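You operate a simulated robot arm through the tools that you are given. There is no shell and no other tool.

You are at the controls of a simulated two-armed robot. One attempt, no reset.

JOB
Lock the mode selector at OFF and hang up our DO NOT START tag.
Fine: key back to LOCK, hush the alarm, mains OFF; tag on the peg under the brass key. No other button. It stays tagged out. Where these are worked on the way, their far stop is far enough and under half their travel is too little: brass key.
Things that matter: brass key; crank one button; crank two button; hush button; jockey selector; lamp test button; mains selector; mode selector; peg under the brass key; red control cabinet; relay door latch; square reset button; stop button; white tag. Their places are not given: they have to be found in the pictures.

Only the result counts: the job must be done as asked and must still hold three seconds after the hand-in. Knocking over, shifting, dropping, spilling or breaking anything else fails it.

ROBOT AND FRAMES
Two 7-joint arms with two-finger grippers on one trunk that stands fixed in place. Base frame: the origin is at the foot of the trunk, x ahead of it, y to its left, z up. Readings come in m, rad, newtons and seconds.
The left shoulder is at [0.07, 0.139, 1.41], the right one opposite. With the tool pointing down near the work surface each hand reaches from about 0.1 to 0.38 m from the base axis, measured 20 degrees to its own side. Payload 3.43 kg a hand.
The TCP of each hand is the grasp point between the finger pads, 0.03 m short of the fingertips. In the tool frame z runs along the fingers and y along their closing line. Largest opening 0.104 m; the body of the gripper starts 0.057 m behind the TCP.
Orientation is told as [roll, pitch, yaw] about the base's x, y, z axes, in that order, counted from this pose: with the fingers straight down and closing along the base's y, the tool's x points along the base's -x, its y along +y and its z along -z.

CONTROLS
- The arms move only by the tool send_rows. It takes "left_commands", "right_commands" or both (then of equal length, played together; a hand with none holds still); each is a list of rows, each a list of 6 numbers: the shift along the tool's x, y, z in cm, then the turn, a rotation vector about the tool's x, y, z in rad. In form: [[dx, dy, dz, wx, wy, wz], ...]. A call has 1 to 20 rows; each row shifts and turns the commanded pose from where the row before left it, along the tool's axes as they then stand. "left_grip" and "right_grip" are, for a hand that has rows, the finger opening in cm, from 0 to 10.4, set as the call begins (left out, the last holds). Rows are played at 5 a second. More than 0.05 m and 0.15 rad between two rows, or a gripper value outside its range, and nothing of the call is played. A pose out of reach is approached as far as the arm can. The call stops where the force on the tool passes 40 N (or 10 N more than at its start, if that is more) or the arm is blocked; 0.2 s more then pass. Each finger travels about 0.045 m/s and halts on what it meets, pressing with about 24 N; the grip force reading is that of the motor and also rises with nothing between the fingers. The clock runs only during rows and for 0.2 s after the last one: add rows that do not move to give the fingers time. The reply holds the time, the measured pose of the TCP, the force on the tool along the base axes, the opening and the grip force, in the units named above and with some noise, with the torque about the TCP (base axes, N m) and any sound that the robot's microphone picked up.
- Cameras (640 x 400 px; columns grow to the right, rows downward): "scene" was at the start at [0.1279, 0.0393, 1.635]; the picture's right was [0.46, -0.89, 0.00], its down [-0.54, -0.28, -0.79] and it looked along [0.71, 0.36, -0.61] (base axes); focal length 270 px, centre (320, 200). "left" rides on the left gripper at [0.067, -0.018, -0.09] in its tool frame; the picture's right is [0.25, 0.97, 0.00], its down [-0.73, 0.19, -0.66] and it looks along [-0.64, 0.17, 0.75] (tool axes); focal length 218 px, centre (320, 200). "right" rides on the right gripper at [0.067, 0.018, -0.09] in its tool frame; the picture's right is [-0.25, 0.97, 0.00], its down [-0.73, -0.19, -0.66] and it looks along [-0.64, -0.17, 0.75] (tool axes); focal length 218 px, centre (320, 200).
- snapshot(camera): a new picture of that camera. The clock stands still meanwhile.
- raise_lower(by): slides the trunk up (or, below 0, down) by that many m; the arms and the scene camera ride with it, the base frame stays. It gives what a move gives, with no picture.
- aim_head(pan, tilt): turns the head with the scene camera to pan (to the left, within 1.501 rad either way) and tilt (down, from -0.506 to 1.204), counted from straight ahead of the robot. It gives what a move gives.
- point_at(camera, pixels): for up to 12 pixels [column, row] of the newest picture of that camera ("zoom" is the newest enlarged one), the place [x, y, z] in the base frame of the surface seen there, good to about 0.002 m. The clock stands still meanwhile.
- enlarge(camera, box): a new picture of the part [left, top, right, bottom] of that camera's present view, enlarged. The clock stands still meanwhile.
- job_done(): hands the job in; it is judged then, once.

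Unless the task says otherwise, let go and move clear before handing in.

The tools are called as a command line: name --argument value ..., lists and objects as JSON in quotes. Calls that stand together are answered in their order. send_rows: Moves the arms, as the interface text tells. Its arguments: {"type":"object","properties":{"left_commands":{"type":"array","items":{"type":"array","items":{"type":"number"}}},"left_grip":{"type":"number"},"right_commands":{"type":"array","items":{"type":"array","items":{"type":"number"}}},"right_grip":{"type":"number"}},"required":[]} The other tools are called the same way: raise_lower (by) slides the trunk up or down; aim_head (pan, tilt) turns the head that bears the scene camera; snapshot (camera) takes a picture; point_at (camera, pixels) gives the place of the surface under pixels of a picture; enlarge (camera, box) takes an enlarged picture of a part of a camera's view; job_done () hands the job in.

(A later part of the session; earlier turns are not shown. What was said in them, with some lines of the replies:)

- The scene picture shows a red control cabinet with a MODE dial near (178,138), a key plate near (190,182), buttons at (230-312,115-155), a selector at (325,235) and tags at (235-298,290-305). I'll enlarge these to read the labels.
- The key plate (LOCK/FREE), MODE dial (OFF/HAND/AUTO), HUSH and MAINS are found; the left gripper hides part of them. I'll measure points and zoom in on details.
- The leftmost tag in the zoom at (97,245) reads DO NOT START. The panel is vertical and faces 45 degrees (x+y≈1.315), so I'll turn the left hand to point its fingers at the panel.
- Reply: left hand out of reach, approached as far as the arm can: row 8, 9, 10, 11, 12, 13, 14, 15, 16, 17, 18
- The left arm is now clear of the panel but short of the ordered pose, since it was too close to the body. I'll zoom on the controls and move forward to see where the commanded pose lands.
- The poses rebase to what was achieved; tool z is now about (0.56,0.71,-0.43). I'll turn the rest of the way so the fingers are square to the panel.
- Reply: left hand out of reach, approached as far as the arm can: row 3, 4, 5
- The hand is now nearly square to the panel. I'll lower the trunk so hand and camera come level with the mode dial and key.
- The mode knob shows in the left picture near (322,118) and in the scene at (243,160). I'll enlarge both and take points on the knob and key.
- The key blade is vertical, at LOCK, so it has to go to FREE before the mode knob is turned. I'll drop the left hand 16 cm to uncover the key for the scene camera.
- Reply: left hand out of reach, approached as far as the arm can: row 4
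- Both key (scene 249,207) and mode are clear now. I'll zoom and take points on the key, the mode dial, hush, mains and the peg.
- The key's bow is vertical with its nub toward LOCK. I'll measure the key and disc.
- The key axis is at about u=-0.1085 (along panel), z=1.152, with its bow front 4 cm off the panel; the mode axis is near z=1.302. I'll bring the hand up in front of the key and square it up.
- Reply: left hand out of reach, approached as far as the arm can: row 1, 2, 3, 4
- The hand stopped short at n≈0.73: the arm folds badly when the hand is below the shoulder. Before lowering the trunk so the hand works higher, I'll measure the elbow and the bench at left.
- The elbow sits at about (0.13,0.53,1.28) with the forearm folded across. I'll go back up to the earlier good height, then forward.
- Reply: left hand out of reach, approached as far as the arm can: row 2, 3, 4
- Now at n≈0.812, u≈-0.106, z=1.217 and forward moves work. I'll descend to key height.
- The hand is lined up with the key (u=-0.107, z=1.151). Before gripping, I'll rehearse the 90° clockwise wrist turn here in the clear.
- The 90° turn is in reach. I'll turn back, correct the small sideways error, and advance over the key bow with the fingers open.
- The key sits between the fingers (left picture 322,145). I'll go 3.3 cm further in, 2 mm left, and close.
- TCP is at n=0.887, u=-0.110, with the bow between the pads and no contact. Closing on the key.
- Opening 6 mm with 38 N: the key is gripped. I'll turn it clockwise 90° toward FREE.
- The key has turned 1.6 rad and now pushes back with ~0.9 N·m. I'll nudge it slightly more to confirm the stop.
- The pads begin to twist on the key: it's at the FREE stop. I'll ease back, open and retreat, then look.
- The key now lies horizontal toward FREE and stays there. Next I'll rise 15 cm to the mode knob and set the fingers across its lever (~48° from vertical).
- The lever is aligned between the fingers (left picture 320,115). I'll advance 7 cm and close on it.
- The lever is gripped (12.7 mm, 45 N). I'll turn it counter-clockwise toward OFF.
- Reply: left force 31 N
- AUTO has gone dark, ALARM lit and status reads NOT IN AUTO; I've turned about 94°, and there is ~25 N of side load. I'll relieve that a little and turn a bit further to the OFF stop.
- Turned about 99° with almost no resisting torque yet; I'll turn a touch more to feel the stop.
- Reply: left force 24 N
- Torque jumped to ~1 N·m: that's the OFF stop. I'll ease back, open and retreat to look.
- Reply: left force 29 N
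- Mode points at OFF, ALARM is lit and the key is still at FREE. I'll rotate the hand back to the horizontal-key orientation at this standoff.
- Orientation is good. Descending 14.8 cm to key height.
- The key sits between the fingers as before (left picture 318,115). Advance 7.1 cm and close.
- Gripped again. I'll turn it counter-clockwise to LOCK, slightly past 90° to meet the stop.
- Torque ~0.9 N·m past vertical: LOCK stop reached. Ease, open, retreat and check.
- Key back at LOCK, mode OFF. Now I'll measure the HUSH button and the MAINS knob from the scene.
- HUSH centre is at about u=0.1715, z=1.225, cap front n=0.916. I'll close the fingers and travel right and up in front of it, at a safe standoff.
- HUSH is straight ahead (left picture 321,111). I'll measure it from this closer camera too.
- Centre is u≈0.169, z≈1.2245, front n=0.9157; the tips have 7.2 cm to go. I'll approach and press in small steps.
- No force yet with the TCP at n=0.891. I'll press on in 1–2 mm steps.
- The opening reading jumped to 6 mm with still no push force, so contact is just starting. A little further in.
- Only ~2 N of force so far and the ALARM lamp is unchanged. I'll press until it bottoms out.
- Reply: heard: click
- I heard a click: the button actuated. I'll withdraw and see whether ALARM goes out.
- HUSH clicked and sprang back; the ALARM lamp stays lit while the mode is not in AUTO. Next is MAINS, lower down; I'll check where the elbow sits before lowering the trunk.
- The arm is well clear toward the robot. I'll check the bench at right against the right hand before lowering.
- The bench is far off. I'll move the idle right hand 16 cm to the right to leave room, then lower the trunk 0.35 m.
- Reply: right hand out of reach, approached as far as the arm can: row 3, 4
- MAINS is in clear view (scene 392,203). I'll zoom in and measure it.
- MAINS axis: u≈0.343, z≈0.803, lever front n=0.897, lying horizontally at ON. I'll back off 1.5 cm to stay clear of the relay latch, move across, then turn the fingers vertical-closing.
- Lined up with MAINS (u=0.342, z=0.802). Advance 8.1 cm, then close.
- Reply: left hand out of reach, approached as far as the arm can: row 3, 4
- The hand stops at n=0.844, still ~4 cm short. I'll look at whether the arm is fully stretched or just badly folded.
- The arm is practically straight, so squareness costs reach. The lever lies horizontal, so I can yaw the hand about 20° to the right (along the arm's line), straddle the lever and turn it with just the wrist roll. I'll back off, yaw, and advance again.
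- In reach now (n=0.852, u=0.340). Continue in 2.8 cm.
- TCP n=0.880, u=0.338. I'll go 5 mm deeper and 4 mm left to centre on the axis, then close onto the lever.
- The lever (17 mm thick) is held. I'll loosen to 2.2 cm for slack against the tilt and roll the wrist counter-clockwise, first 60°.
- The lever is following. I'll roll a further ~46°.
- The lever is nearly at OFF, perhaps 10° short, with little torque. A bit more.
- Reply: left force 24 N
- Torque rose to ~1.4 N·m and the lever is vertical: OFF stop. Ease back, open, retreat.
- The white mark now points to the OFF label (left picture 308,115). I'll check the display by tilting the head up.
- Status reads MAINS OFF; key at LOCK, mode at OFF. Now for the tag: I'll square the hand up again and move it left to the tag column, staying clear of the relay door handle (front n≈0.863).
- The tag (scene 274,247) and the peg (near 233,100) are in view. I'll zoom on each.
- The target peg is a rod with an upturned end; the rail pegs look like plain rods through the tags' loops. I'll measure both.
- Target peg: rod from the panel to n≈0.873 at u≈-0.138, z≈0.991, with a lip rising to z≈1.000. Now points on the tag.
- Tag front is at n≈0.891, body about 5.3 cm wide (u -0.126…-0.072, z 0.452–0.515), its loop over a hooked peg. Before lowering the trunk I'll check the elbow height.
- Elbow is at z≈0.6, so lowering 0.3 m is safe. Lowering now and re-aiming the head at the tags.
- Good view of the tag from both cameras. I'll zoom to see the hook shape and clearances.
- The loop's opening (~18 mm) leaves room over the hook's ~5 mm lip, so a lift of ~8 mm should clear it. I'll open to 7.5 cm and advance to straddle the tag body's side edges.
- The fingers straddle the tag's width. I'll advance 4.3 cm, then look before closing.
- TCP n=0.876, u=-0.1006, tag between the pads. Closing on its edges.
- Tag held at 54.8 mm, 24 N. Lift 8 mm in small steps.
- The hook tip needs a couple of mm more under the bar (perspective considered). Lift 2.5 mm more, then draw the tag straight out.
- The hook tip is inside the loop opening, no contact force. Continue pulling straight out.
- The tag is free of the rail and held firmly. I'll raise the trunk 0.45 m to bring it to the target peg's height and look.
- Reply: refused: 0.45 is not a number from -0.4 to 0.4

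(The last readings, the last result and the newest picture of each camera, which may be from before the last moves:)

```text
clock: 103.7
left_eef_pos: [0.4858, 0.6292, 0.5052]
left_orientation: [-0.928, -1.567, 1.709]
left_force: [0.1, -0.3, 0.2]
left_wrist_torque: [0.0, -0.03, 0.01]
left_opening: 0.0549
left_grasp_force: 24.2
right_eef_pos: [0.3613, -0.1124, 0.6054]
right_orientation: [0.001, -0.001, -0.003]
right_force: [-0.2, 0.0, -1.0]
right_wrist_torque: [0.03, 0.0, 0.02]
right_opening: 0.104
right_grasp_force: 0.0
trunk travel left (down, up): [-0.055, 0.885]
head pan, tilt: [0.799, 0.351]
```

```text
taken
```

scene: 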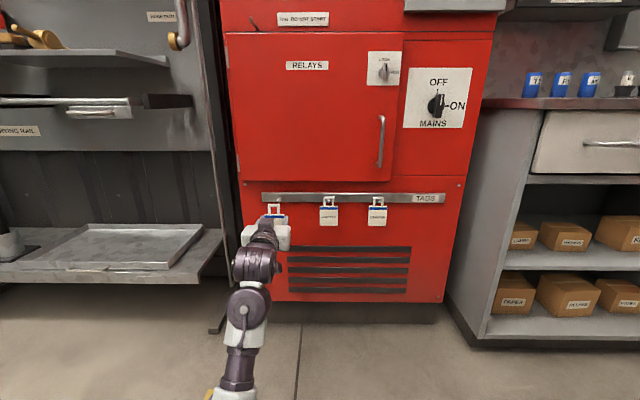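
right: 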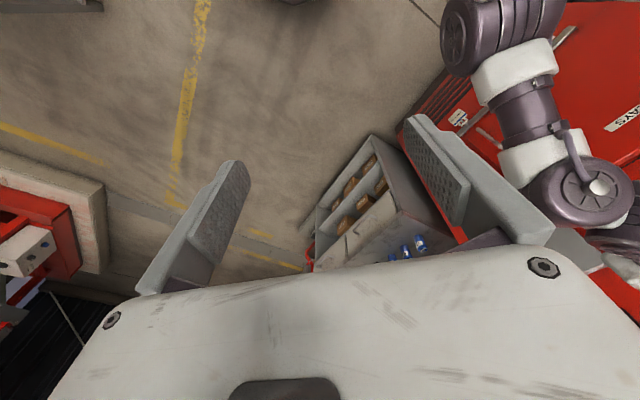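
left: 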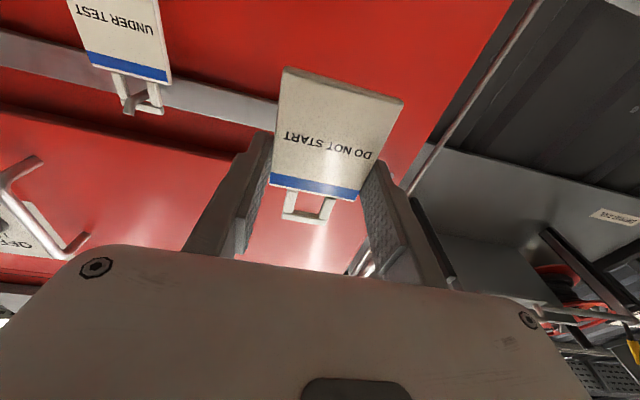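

The lift limit is 0.4 m per call, so I'll raise in two parts.

raise_lower --by 0.3

raise_lower --by 0.15

aim_head --pan 0.85 --tilt 0.25

snapshot --camera "scene"

snapshot --camera "left"

```text
clock: 106.7
left_eef_pos: [0.4871, 0.6293, 0.8046]
left_orientation: [-1.595, -1.57, 2.379]
left_force: [0.3, -0.4, -0.9]
left_wrist_torque: [0.03, -0.03, 0.02]
left_opening: 0.0549
left_grasp_force: 23.8
right_eef_pos: [0.3614, -0.1129, 0.9057]
right_orientation: [0.003, 0.0, -0.002]
right_force: [0.6, 0.3, 0.8]
right_wrist_torque: [0.0, -0.03, -0.01]
right_opening: 0.1039
right_grasp_force: 0.1
trunk travel left (down, up): [-0.355, 0.585]
head pan, tilt: [0.799, 0.351]
```

```text
clock: 108.4
left_eef_pos: [0.4863, 0.6298, 0.9552]
left_orientation: [-1.356, -1.571, 2.141]
left_force: [0.8, -0.1, -0.2]
left_wrist_torque: [-0.01, 0.01, -0.02]
left_opening: 0.0545
left_grasp_force: 24.5
right_eef_pos: [0.3626, -0.1122, 1.0555]
right_orientation: [0.002, 0.0, -0.001]
right_force: [0.1, 0.3, 0.4]
right_wrist_torque: [0.04, 0.01, 0.02]
right_opening: 0.104
right_grasp_force: 0.0
trunk travel left (down, up): [-0.505, 0.435]
head pan, tilt: [0.799, 0.351]
```

```text
clock: 109.1
left_eef_pos: [0.4863, 0.6296, 0.9556]
left_orientation: [-1.914, -1.571, 2.696]
left_force: [-0.6, 0.8, -0.8]
left_wrist_torque: [0.01, 0.01, -0.01]
left_opening: 0.0548
left_grasp_force: 24.0
right_eef_pos: [0.3629, -0.113, 1.0556]
right_orientation: [0.002, -0.001, -0.001]
right_force: [-0.1, -0.1, 0.2]
right_wrist_torque: [0.05, 0.01, -0.02]
right_opening: 0.1041
right_grasp_force: 0.1
trunk travel left (down, up): [-0.505, 0.435]
head pan, tilt: [0.85, 0.25]
```

```text
taken
```

scene: 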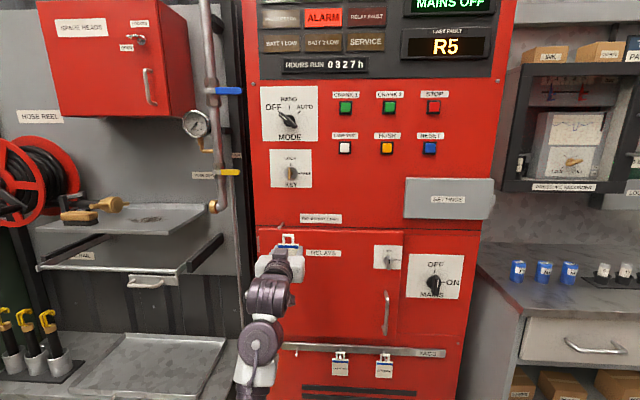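

```text
taken
```

left: 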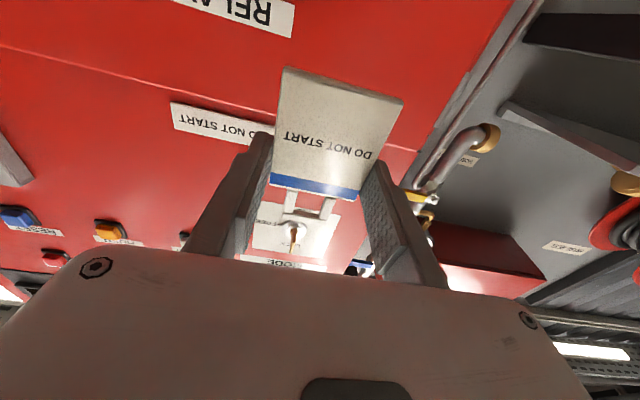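

The tag is near peg height. I'll shift 3.75 cm left and 0.8 cm up to line the loop with the peg, still in front of it.

send_rows --left_commands '[[-0.4, 1.9, 0, 0, 0, 0], [-0.4, 1.85, 0, 0, 0, 0], [0, 0, 0, 0, 0, 0]]'

enlarge --camera "scene" --box '[245, 205, 305, 255]'

snapshot --camera "left"

```text
clock: 109.9
left_eef_pos: [0.4614, 0.656, 0.9631]
left_orientation: [-1.042, -1.57, 1.824]
left_force: [0.1, 0.3, 0.8]
left_wrist_torque: [-0.03, -0.02, -0.02]
left_opening: 0.055
left_grasp_force: 24.0
right_eef_pos: [0.3619, -0.1129, 1.0545]
right_orientation: [0.0, 0.0, -0.001]
right_force: [-0.8, -0.4, -0.1]
right_wrist_torque: [-0.03, -0.02, 0.01]
right_opening: 0.1039
right_grasp_force: 0.0
trunk travel left (down, up): [-0.505, 0.435]
head pan, tilt: [0.85, 0.25]
```

```text
8.00 times, centred on (275, 230) of scene
```

zoom: 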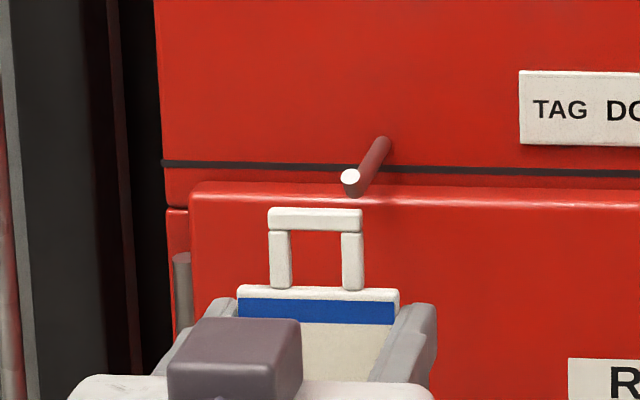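

```text
taken
```

left: 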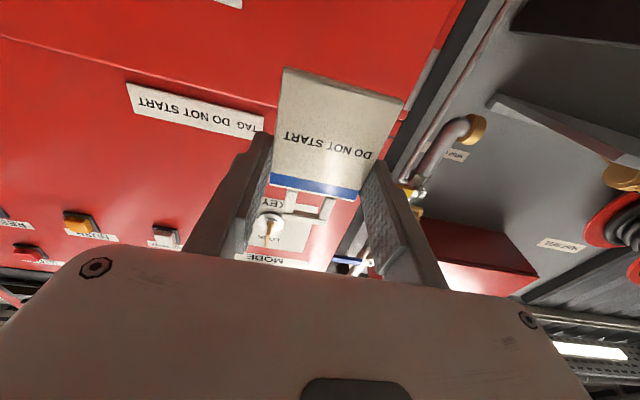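

I'll measure the loop and the peg tip together in this picture.

enlarge --camera "scene" --box '[255, 210, 305, 250]'

point_at --camera "scene" --pixels '[[285, 227], [289, 221], [279, 232]]'

point_at --camera "zoom" --pixels '[[355, 165], [357, 180], [370, 165], [385, 145], [395, 125], [275, 205], [310, 210], [345, 205], [272, 250], [352, 250], [315, 280], [310, 290]]'

```text
10.00 times, centred on (280, 230) of scene
```

zoom: 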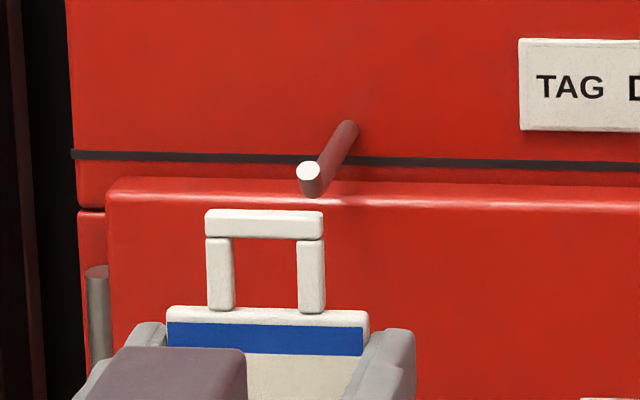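

```text
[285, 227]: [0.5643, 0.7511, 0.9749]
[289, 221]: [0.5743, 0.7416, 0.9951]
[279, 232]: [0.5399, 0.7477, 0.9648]
```

```text
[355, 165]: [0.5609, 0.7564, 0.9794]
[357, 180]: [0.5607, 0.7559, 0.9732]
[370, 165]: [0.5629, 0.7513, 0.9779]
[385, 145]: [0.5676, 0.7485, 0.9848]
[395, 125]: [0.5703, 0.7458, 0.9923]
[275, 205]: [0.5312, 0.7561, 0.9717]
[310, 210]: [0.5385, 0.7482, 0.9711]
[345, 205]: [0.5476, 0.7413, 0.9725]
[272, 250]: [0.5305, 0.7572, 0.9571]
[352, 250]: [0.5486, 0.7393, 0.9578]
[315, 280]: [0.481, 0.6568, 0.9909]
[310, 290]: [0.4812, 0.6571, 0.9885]
```

The zoom changed, so I'll query the right pixels: tip (309,170), rod (330,150)/(350,128), loop bar (265,220), sides (220,275)/(311,275), body top (265,316).

point_at --camera "zoom" --pixels '[[308, 170], [309, 162], [313, 188], [330, 155], [350, 130], [265, 215], [265, 228], [220, 275], [311, 275], [265, 316], [210, 222], [318, 222]]'

```text
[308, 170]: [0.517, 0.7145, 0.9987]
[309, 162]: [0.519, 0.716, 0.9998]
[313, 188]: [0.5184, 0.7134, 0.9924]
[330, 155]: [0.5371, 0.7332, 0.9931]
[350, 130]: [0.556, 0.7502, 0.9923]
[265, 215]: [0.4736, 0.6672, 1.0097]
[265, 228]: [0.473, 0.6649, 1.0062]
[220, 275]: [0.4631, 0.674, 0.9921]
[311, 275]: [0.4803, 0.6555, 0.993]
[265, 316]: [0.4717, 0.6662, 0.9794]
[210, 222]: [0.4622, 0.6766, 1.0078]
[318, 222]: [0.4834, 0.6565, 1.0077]
```

Loop hole spans z≈0.981–1.003, u centre −0.137; peg spans z 0.988–1.000 at u≈−0.1385. I'll correct 2 mm up and 1.5 mm left, and advance to just short of the tip.

send_rows --left_commands '[[-0.2, 0.15, 0, 0, 0, 0], [0, 0, 1.5, 0, 0, 0], [0, 0, 1.5, 0, 0, 0], [0, 0, 1.5, 0, 0, 0], [0, 0, 0, 0, 0, 0]]'

enlarge --camera "scene" --box '[255, 210, 305, 250]'

enlarge --camera "left" --box '[230, 60, 430, 260]'

```text
clock: 111.1
left_eef_pos: [0.4907, 0.6877, 0.9649]
left_orientation: [-2.067, -1.571, 2.852]
left_force: [0.9, 0.5, -0.2]
left_wrist_torque: [-0.02, 0.01, -0.02]
left_opening: 0.0548
left_grasp_force: 24.1
right_eef_pos: [0.3602, -0.1121, 1.0548]
right_orientation: [0.002, 0.0, 0.0]
right_force: [-0.4, 0.1, 0.4]
right_wrist_torque: [-0.01, 0.01, -0.02]
right_opening: 0.1041
right_grasp_force: 0.1
trunk travel left (down, up): [-0.505, 0.435]
head pan, tilt: [0.85, 0.25]
```

```text
10.00 times, centred on (280, 230) of scene
```

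zoom: 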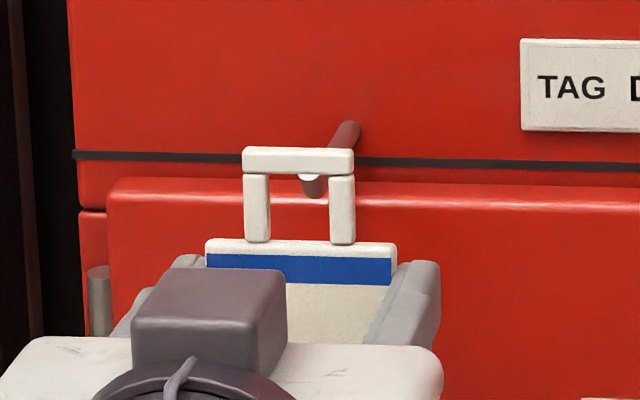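

```text
2.00 times, centred on (330, 160) of left
```

zoom: 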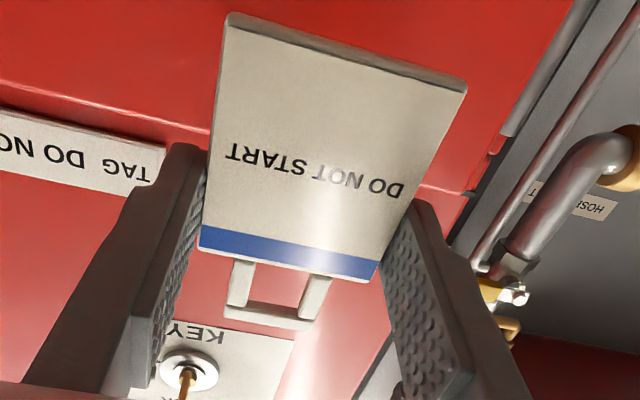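

The tip shows at (312,185) under the bar. Allowing for the camera angle, 2 mm up and 1.5 mm left would centre it better. Adjust and advance 2 cm.

send_rows --left_commands '[[-0.2, 0.15, 0, 0, 0, 0], [0, 0, 1, 0, 0, 0], [0, 0, 1, 0, 0, 0], [0, 0, 0, 0, 0, 0]]'

enlarge --camera "scene" --box '[255, 210, 305, 250]'

enlarge --camera "left" --box '[230, 60, 430, 260]'

```text
clock: 112.1
left_eef_pos: [0.5031, 0.7041, 0.9655]
left_orientation: [-2.606, -1.571, -2.892]
left_force: [-0.3, 1.5, -0.6]
left_wrist_torque: [-0.02, 0.03, 0.02]
left_opening: 0.0548
left_grasp_force: 24.4
right_eef_pos: [0.3611, -0.1114, 1.0551]
right_orientation: [0.001, -0.001, -0.003]
right_force: [-0.8, -0.8, 0.2]
right_wrist_torque: [-0.02, 0.03, 0.01]
right_opening: 0.104
right_grasp_force: 0.1
trunk travel left (down, up): [-0.505, 0.435]
head pan, tilt: [0.85, 0.25]
```

```text
10.00 times, centred on (280, 230) of scene
```

zoom: 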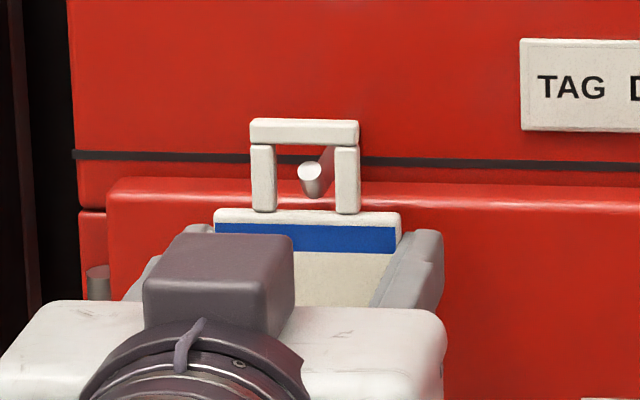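

```text
2.00 times, centred on (330, 160) of left
```

zoom: 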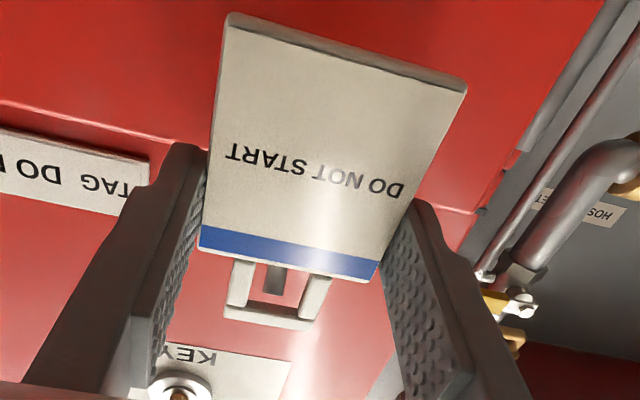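

The peg tip is nicely inside the loop opening (zoom 310,178 within 275–336 × 145–212), with no contact. Advance 1.6 cm to pass the lip.

send_rows --left_commands '[[0, 0, 0.8, 0, 0, 0], [0, 0, 0.8, 0, 0, 0], [0, 0, 0, 0, 0, 0]]'

enlarge --camera "scene" --box '[255, 210, 305, 250]'

enlarge --camera "left" --box '[230, 60, 430, 260]'

```text
clock: 112.9
left_eef_pos: [0.515, 0.7169, 0.9652]
left_orientation: [-2.362, -1.571, -3.138]
left_force: [-0.3, -0.4, -0.8]
left_wrist_torque: [0.0, 0.01, 0.01]
left_opening: 0.055
left_grasp_force: 24.1
right_eef_pos: [0.3629, -0.1125, 1.0554]
right_orientation: [0.003, 0.001, -0.002]
right_force: [0.1, -0.4, -0.2]
right_wrist_torque: [0.0, -0.01, -0.02]
right_opening: 0.1039
right_grasp_force: 0.0
trunk travel left (down, up): [-0.505, 0.435]
head pan, tilt: [0.85, 0.25]
```

```text
10.00 times, centred on (280, 230) of scene
```

zoom: 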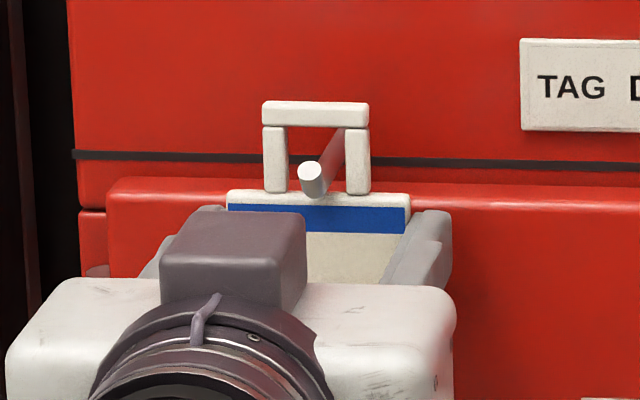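

```text
2.00 times, centred on (330, 160) of left
```

zoom: 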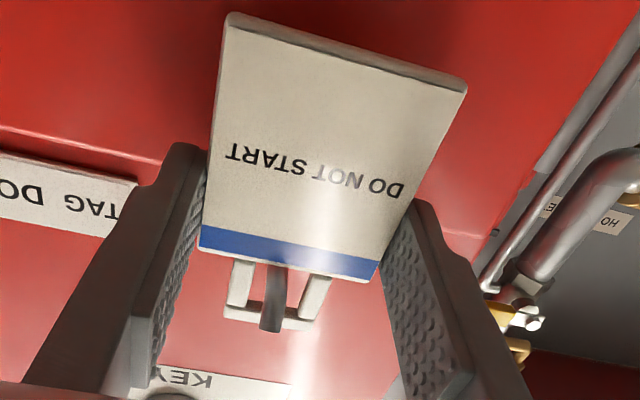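

The hook passes through the loop with the tip in front. Go 3 mm deeper, then lower until the bar rests on the rod.

send_rows --left_commands '[[0, 0, 0.3, 0, 0, 0], [0.2, 0, 0, 0, 0, 0], [0.2, 0, 0, 0, 0, 0], [0.2, 0, 0, 0, 0, 0], [0.2, 0, 0, 0, 0, 0], [0, 0, 0, 0, 0, 0]]'

enlarge --camera "scene" --box '[255, 210, 305, 250]'

enlarge --camera "left" --box '[230, 60, 430, 260]'

```text
clock: 114.3
left_eef_pos: [0.5169, 0.7175, 0.9585]
left_orientation: [-1.572, -1.572, 2.357]
left_force: [-0.4, 0.4, 0.5]
left_wrist_torque: [-0.04, 0.0, -0.02]
left_opening: 0.0549
left_grasp_force: 24.2
right_eef_pos: [0.3618, -0.113, 1.0544]
right_orientation: [0.001, 0.001, -0.001]
right_force: [-0.9, 0.3, 0.3]
right_wrist_torque: [0.0, 0.02, 0.01]
right_opening: 0.1041
right_grasp_force: 0.2
trunk travel left (down, up): [-0.505, 0.435]
head pan, tilt: [0.85, 0.25]
```

```text
10.00 times, centred on (280, 230) of scene
```

zoom: 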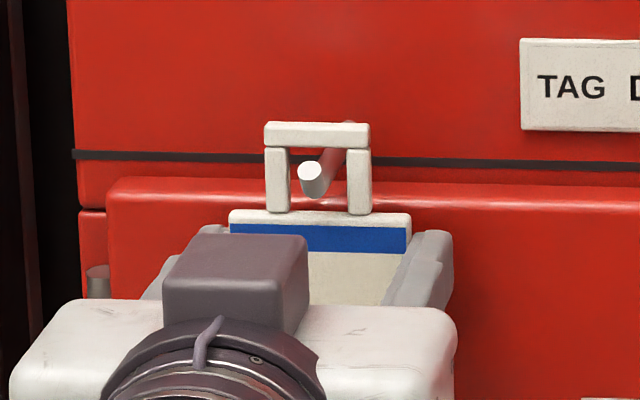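

```text
2.00 times, centred on (330, 160) of left
```

zoom: 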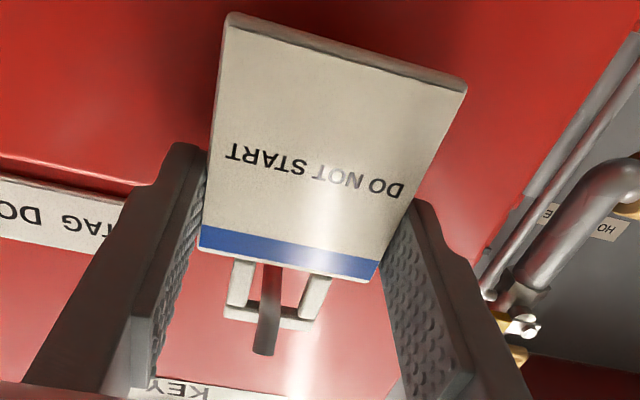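

No contact yet (z=0.9585). Continue lowering in 1 mm steps.

send_rows --left_commands '[[0.15, 0, 0, 0, 0, 0], [0.1, 0, 0, 0, 0, 0], [0.1, 0, 0, 0, 0, 0], [0, 0, 0, 0, 0, 0]]'

enlarge --camera "scene" --box '[255, 210, 305, 250]'

```text
clock: 115.3
left_eef_pos: [0.5177, 0.7173, 0.955]
left_orientation: [-1.974, -1.571, 2.757]
left_force: [0.0, 0.6, -0.7]
left_wrist_torque: [-0.01, 0.05, 0.01]
left_opening: 0.0549
left_grasp_force: 23.7
right_eef_pos: [0.3623, -0.112, 1.0555]
right_orientation: [0.001, -0.001, -0.001]
right_force: [0.0, 0.7, 0.2]
right_wrist_torque: [0.0, 0.0, 0.03]
right_opening: 0.1036
right_grasp_force: 0.1
trunk travel left (down, up): [-0.505, 0.435]
head pan, tilt: [0.85, 0.25]
```

```text
10.00 times, centred on (280, 230) of scene
```

zoom: 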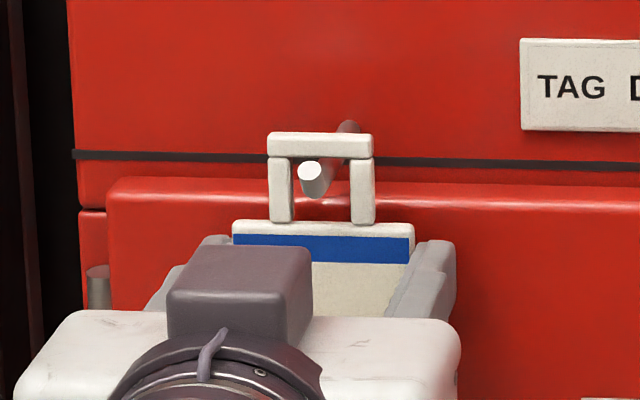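

Nearly resting (bar bottom row 157, tip top row 160). A few more 1 mm steps to feel contact.

send_rows --left_commands '[[0.1, 0, 0, 0, 0, 0], [0.1, 0, 0, 0, 0, 0], [0, 0, 0, 0, 0, 0]]'

enlarge --camera "scene" --box '[255, 210, 305, 250]'

```text
clock: 116.1
left_eef_pos: [0.5158, 0.717, 0.9561]
left_orientation: [-2.912, -1.567, -2.587]
left_force: [1.7, 1.1, 5.8]
left_wrist_torque: [0.07, -0.03, -0.01]
left_opening: 0.055
left_grasp_force: 24.5
right_eef_pos: [0.3621, -0.1128, 1.0564]
right_orientation: [0.002, 0.0, -0.001]
right_force: [0.8, 0.8, 0.6]
right_wrist_torque: [0.02, 0.01, -0.02]
right_opening: 0.1042
right_grasp_force: 0.2
trunk travel left (down, up): [-0.505, 0.435]
head pan, tilt: [0.85, 0.25]
```

```text
10.00 times, centred on (280, 230) of scene
```

zoom: 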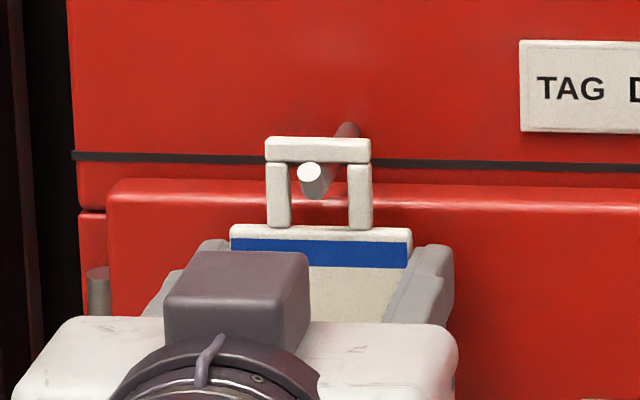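

A 5.8 N upward push: the bar rests on the rod behind the lip. Now open the fingers gently.

send_rows --left_commands '[[-0.05, 0, 0, 0, 0, 0], [0, 0, 0, 0, 0, 0], [0, 0, 0, 0, 0, 0], [0, 0, 0, 0, 0, 0], [0, 0, 0, 0, 0, 0]]' --left_grip 7.5

enlarge --camera "scene" --box '[255, 210, 305, 250]'

snapshot --camera "left"

```text
clock: 117.3
left_eef_pos: [0.5163, 0.7164, 0.9546]
left_orientation: [-2.103, -1.573, 2.888]
left_force: [0.3, -0.6, -0.2]
left_wrist_torque: [-0.01, 0.01, 0.0]
left_opening: 0.075
left_grasp_force: 0.1
right_eef_pos: [0.3618, -0.1125, 1.056]
right_orientation: [0.002, 0.0, -0.002]
right_force: [-0.1, 0.0, 0.0]
right_wrist_torque: [0.02, -0.02, 0.05]
right_opening: 0.1042
right_grasp_force: 0.0
trunk travel left (down, up): [-0.505, 0.435]
head pan, tilt: [0.85, 0.25]
```

```text
10.00 times, centred on (280, 230) of scene
```

zoom: 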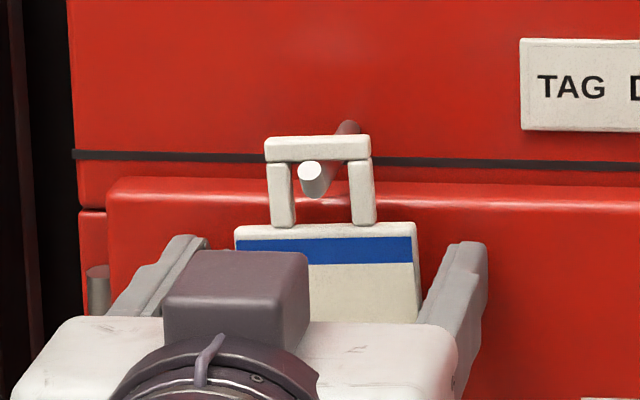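

```text
taken
```

left: 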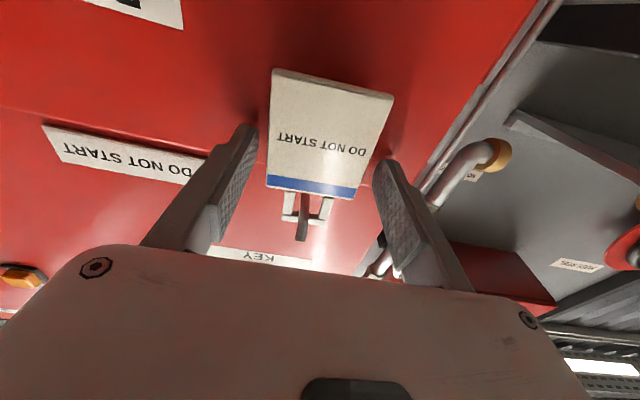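

The tag hangs freely from the peg. I'll open wider and back straight away.

send_rows --left_commands '[[0, 0, 0, 0, 0, 0], [0, 0, 0, 0, 0, 0], [0, 0, -1, 0, 0, 0], [0, 0, -2, 0, 0, 0], [0, 0, -3, 0, 0, 0], [0, 0, -3, 0, 0, 0], [0, 0, -3, 0, 0, 0], [0, 0, 0, 0, 0, 0]]' --left_grip 9

snapshot --camera "scene"

enlarge --camera "scene" --box '[245, 200, 325, 260]'

snapshot --camera "left"

```text
clock: 119.1
left_eef_pos: [0.4312, 0.6323, 0.9526]
left_orientation: [-0.527, -1.57, 1.312]
left_force: [0.0, -0.2, -0.3]
left_wrist_torque: [0.0, -0.03, -0.01]
left_opening: 0.0898
left_grasp_force: 0.0
right_eef_pos: [0.3625, -0.1128, 1.0542]
right_orientation: [0.002, -0.001, -0.001]
right_force: [-0.2, -0.5, 0.2]
right_wrist_torque: [-0.01, 0.0, 0.01]
right_opening: 0.104
right_grasp_force: 0.1
trunk travel left (down, up): [-0.505, 0.435]
head pan, tilt: [0.85, 0.25]
```

```text
taken
```

scene: 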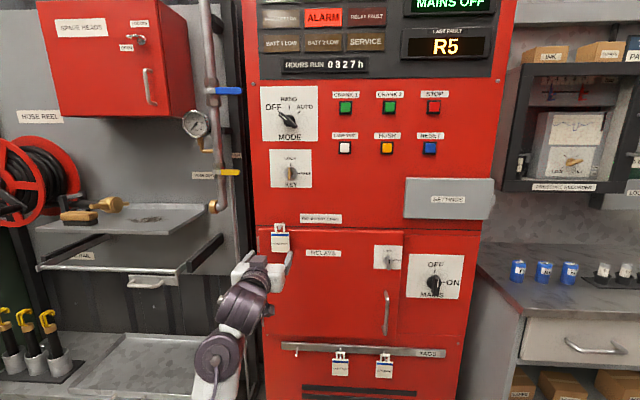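

```text
6.67 times, centred on (285, 230) of scene
```

zoom: 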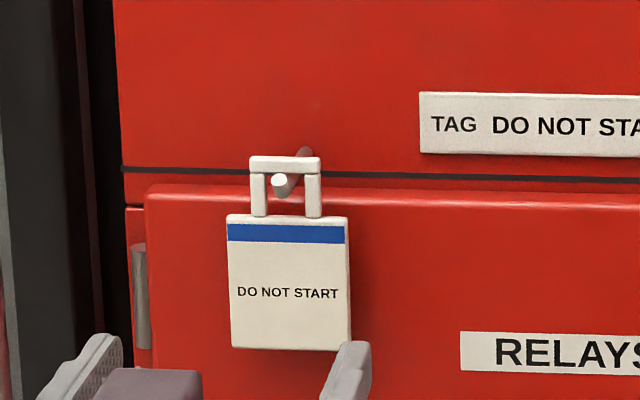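

```text
taken
```

left: 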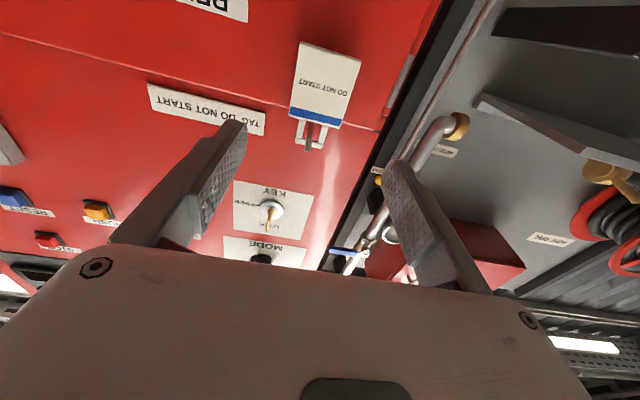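

The DO NOT START tag hangs on the peg under the key, the other two tags are untouched. I'll check the top of the cabinet for any horn or alarm indication, plus final states.

aim_head --pan 0.7 --tilt -0.3

snapshot --camera "scene"

enlarge --camera "scene" --box '[200, 220, 440, 400]'

```text
clock: 120.0
left_eef_pos: [0.4298, 0.6326, 0.9531]
left_orientation: [-2.031, -1.571, 2.817]
left_force: [-0.4, -0.4, 0.1]
left_wrist_torque: [-0.03, 0.03, 0.03]
left_opening: 0.09
left_grasp_force: 0.0
right_eef_pos: [0.3625, -0.1134, 1.0555]
right_orientation: [0.003, -0.002, -0.001]
right_force: [0.1, -0.1, 0.9]
right_wrist_torque: [0.01, 0.0, 0.01]
right_opening: 0.1038
right_grasp_force: 0.2
trunk travel left (down, up): [-0.505, 0.435]
head pan, tilt: [0.7, -0.3]
```

```text
taken
```

scene: 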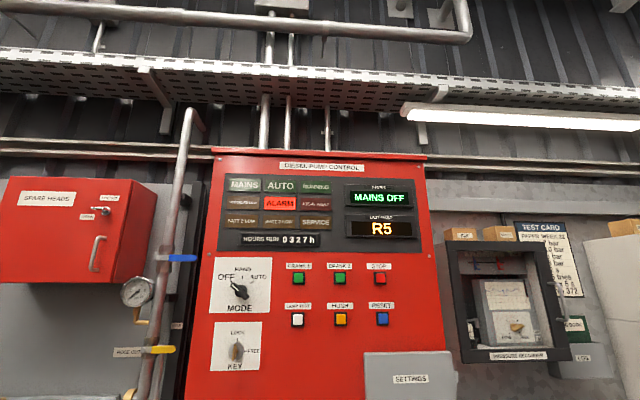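

```text
2.22 times, centred on (320, 310) of scene
```

zoom: 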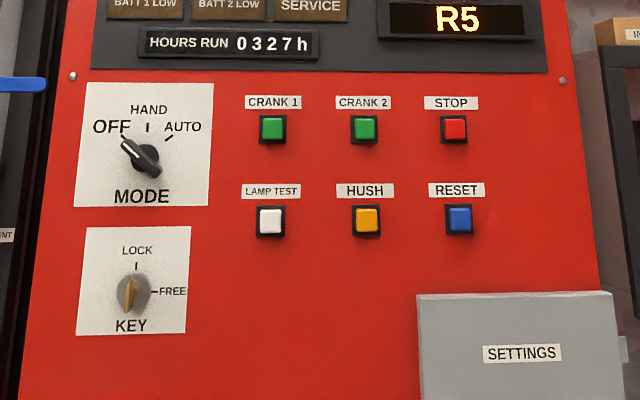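

Mode at OFF, status MAINS OFF, HUSH sprung back, nothing else pressed. One closer look at the key and the tag before handing in.

enlarge --camera "scene" --box '[205, 310, 275, 380]'

enlarge --camera "left" --box '[220, 20, 400, 280]'

aim_head --pan 0.8 --tilt 0.3

enlarge --camera "scene" --box '[240, 130, 500, 320]'

```text
5.71 times, centred on (240, 345) of scene
```

zoom: 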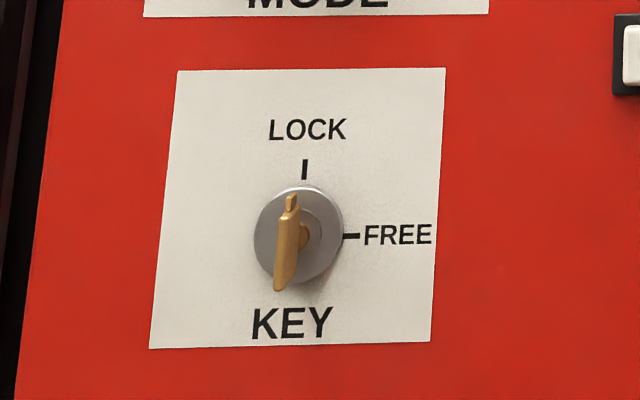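

```text
1.54 times, centred on (310, 150) of left
```

zoom: 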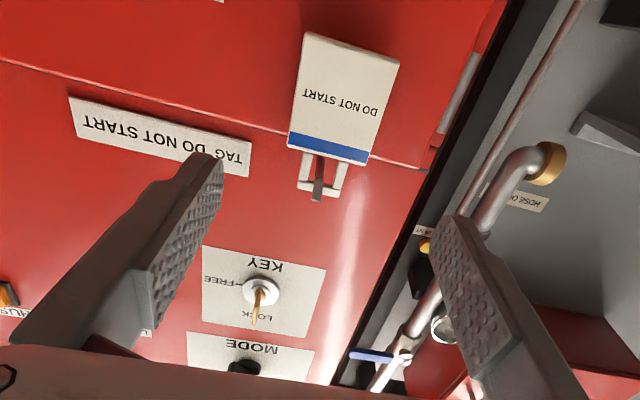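

```text
clock: 121.0
left_eef_pos: [0.4314, 0.6319, 0.9533]
left_orientation: [-2.029, -1.569, 2.812]
left_force: [0.4, -0.1, -0.4]
left_wrist_torque: [0.01, -0.01, 0.01]
left_opening: 0.09
left_grasp_force: 0.1
right_eef_pos: [0.3626, -0.1126, 1.0548]
right_orientation: [0.002, 0.0, 0.0]
right_force: [0.3, 0.8, 0.3]
right_wrist_torque: [0.03, 0.01, 0.03]
right_opening: 0.1038
right_grasp_force: 0.0
trunk travel left (down, up): [-0.505, 0.435]
head pan, tilt: [0.799, 0.3]
```

```text
2.11 times, centred on (370, 225) of scene
```

zoom: 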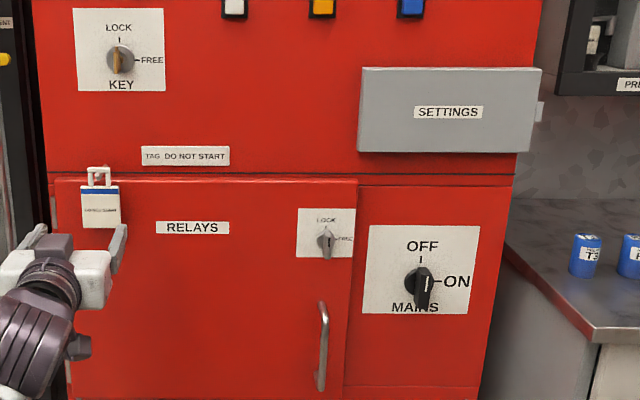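

The key stands upright at LOCK, the mode is OFF and MAINS points to OFF with the display reading MAINS OFF. HUSH has been pressed with a click, the tag hangs on its peg, and the hands are clear. Handing in.

job_done

```text
The job is handed in.
```

The mode selector is locked at OFF and the DO NOT START tag is hanging on the peg under the brass key. I handed the job in; no result has come back yet.

- **Brass key:** I turned it to its FREE stop so the selector could be moved. It is now back at LOCK.
- **Mode selector:** It is turned from AUTO to its OFF stop.
- **Alarm:** I pressed HUSH once and heard it click. The ALARM lamp stayed lit afterwards. I took that as normal with the mode out of AUTO, but I had no way to confirm that any sounder is silent.
- **Mains:** The selector points to OFF and the display reads MAINS OFF.
- **Tag:** It was the leftmost of the three on the rail. The other two are still hanging there.

I pressed no other button and left the relay door latch alone. Both hands are clear of the cabinet.
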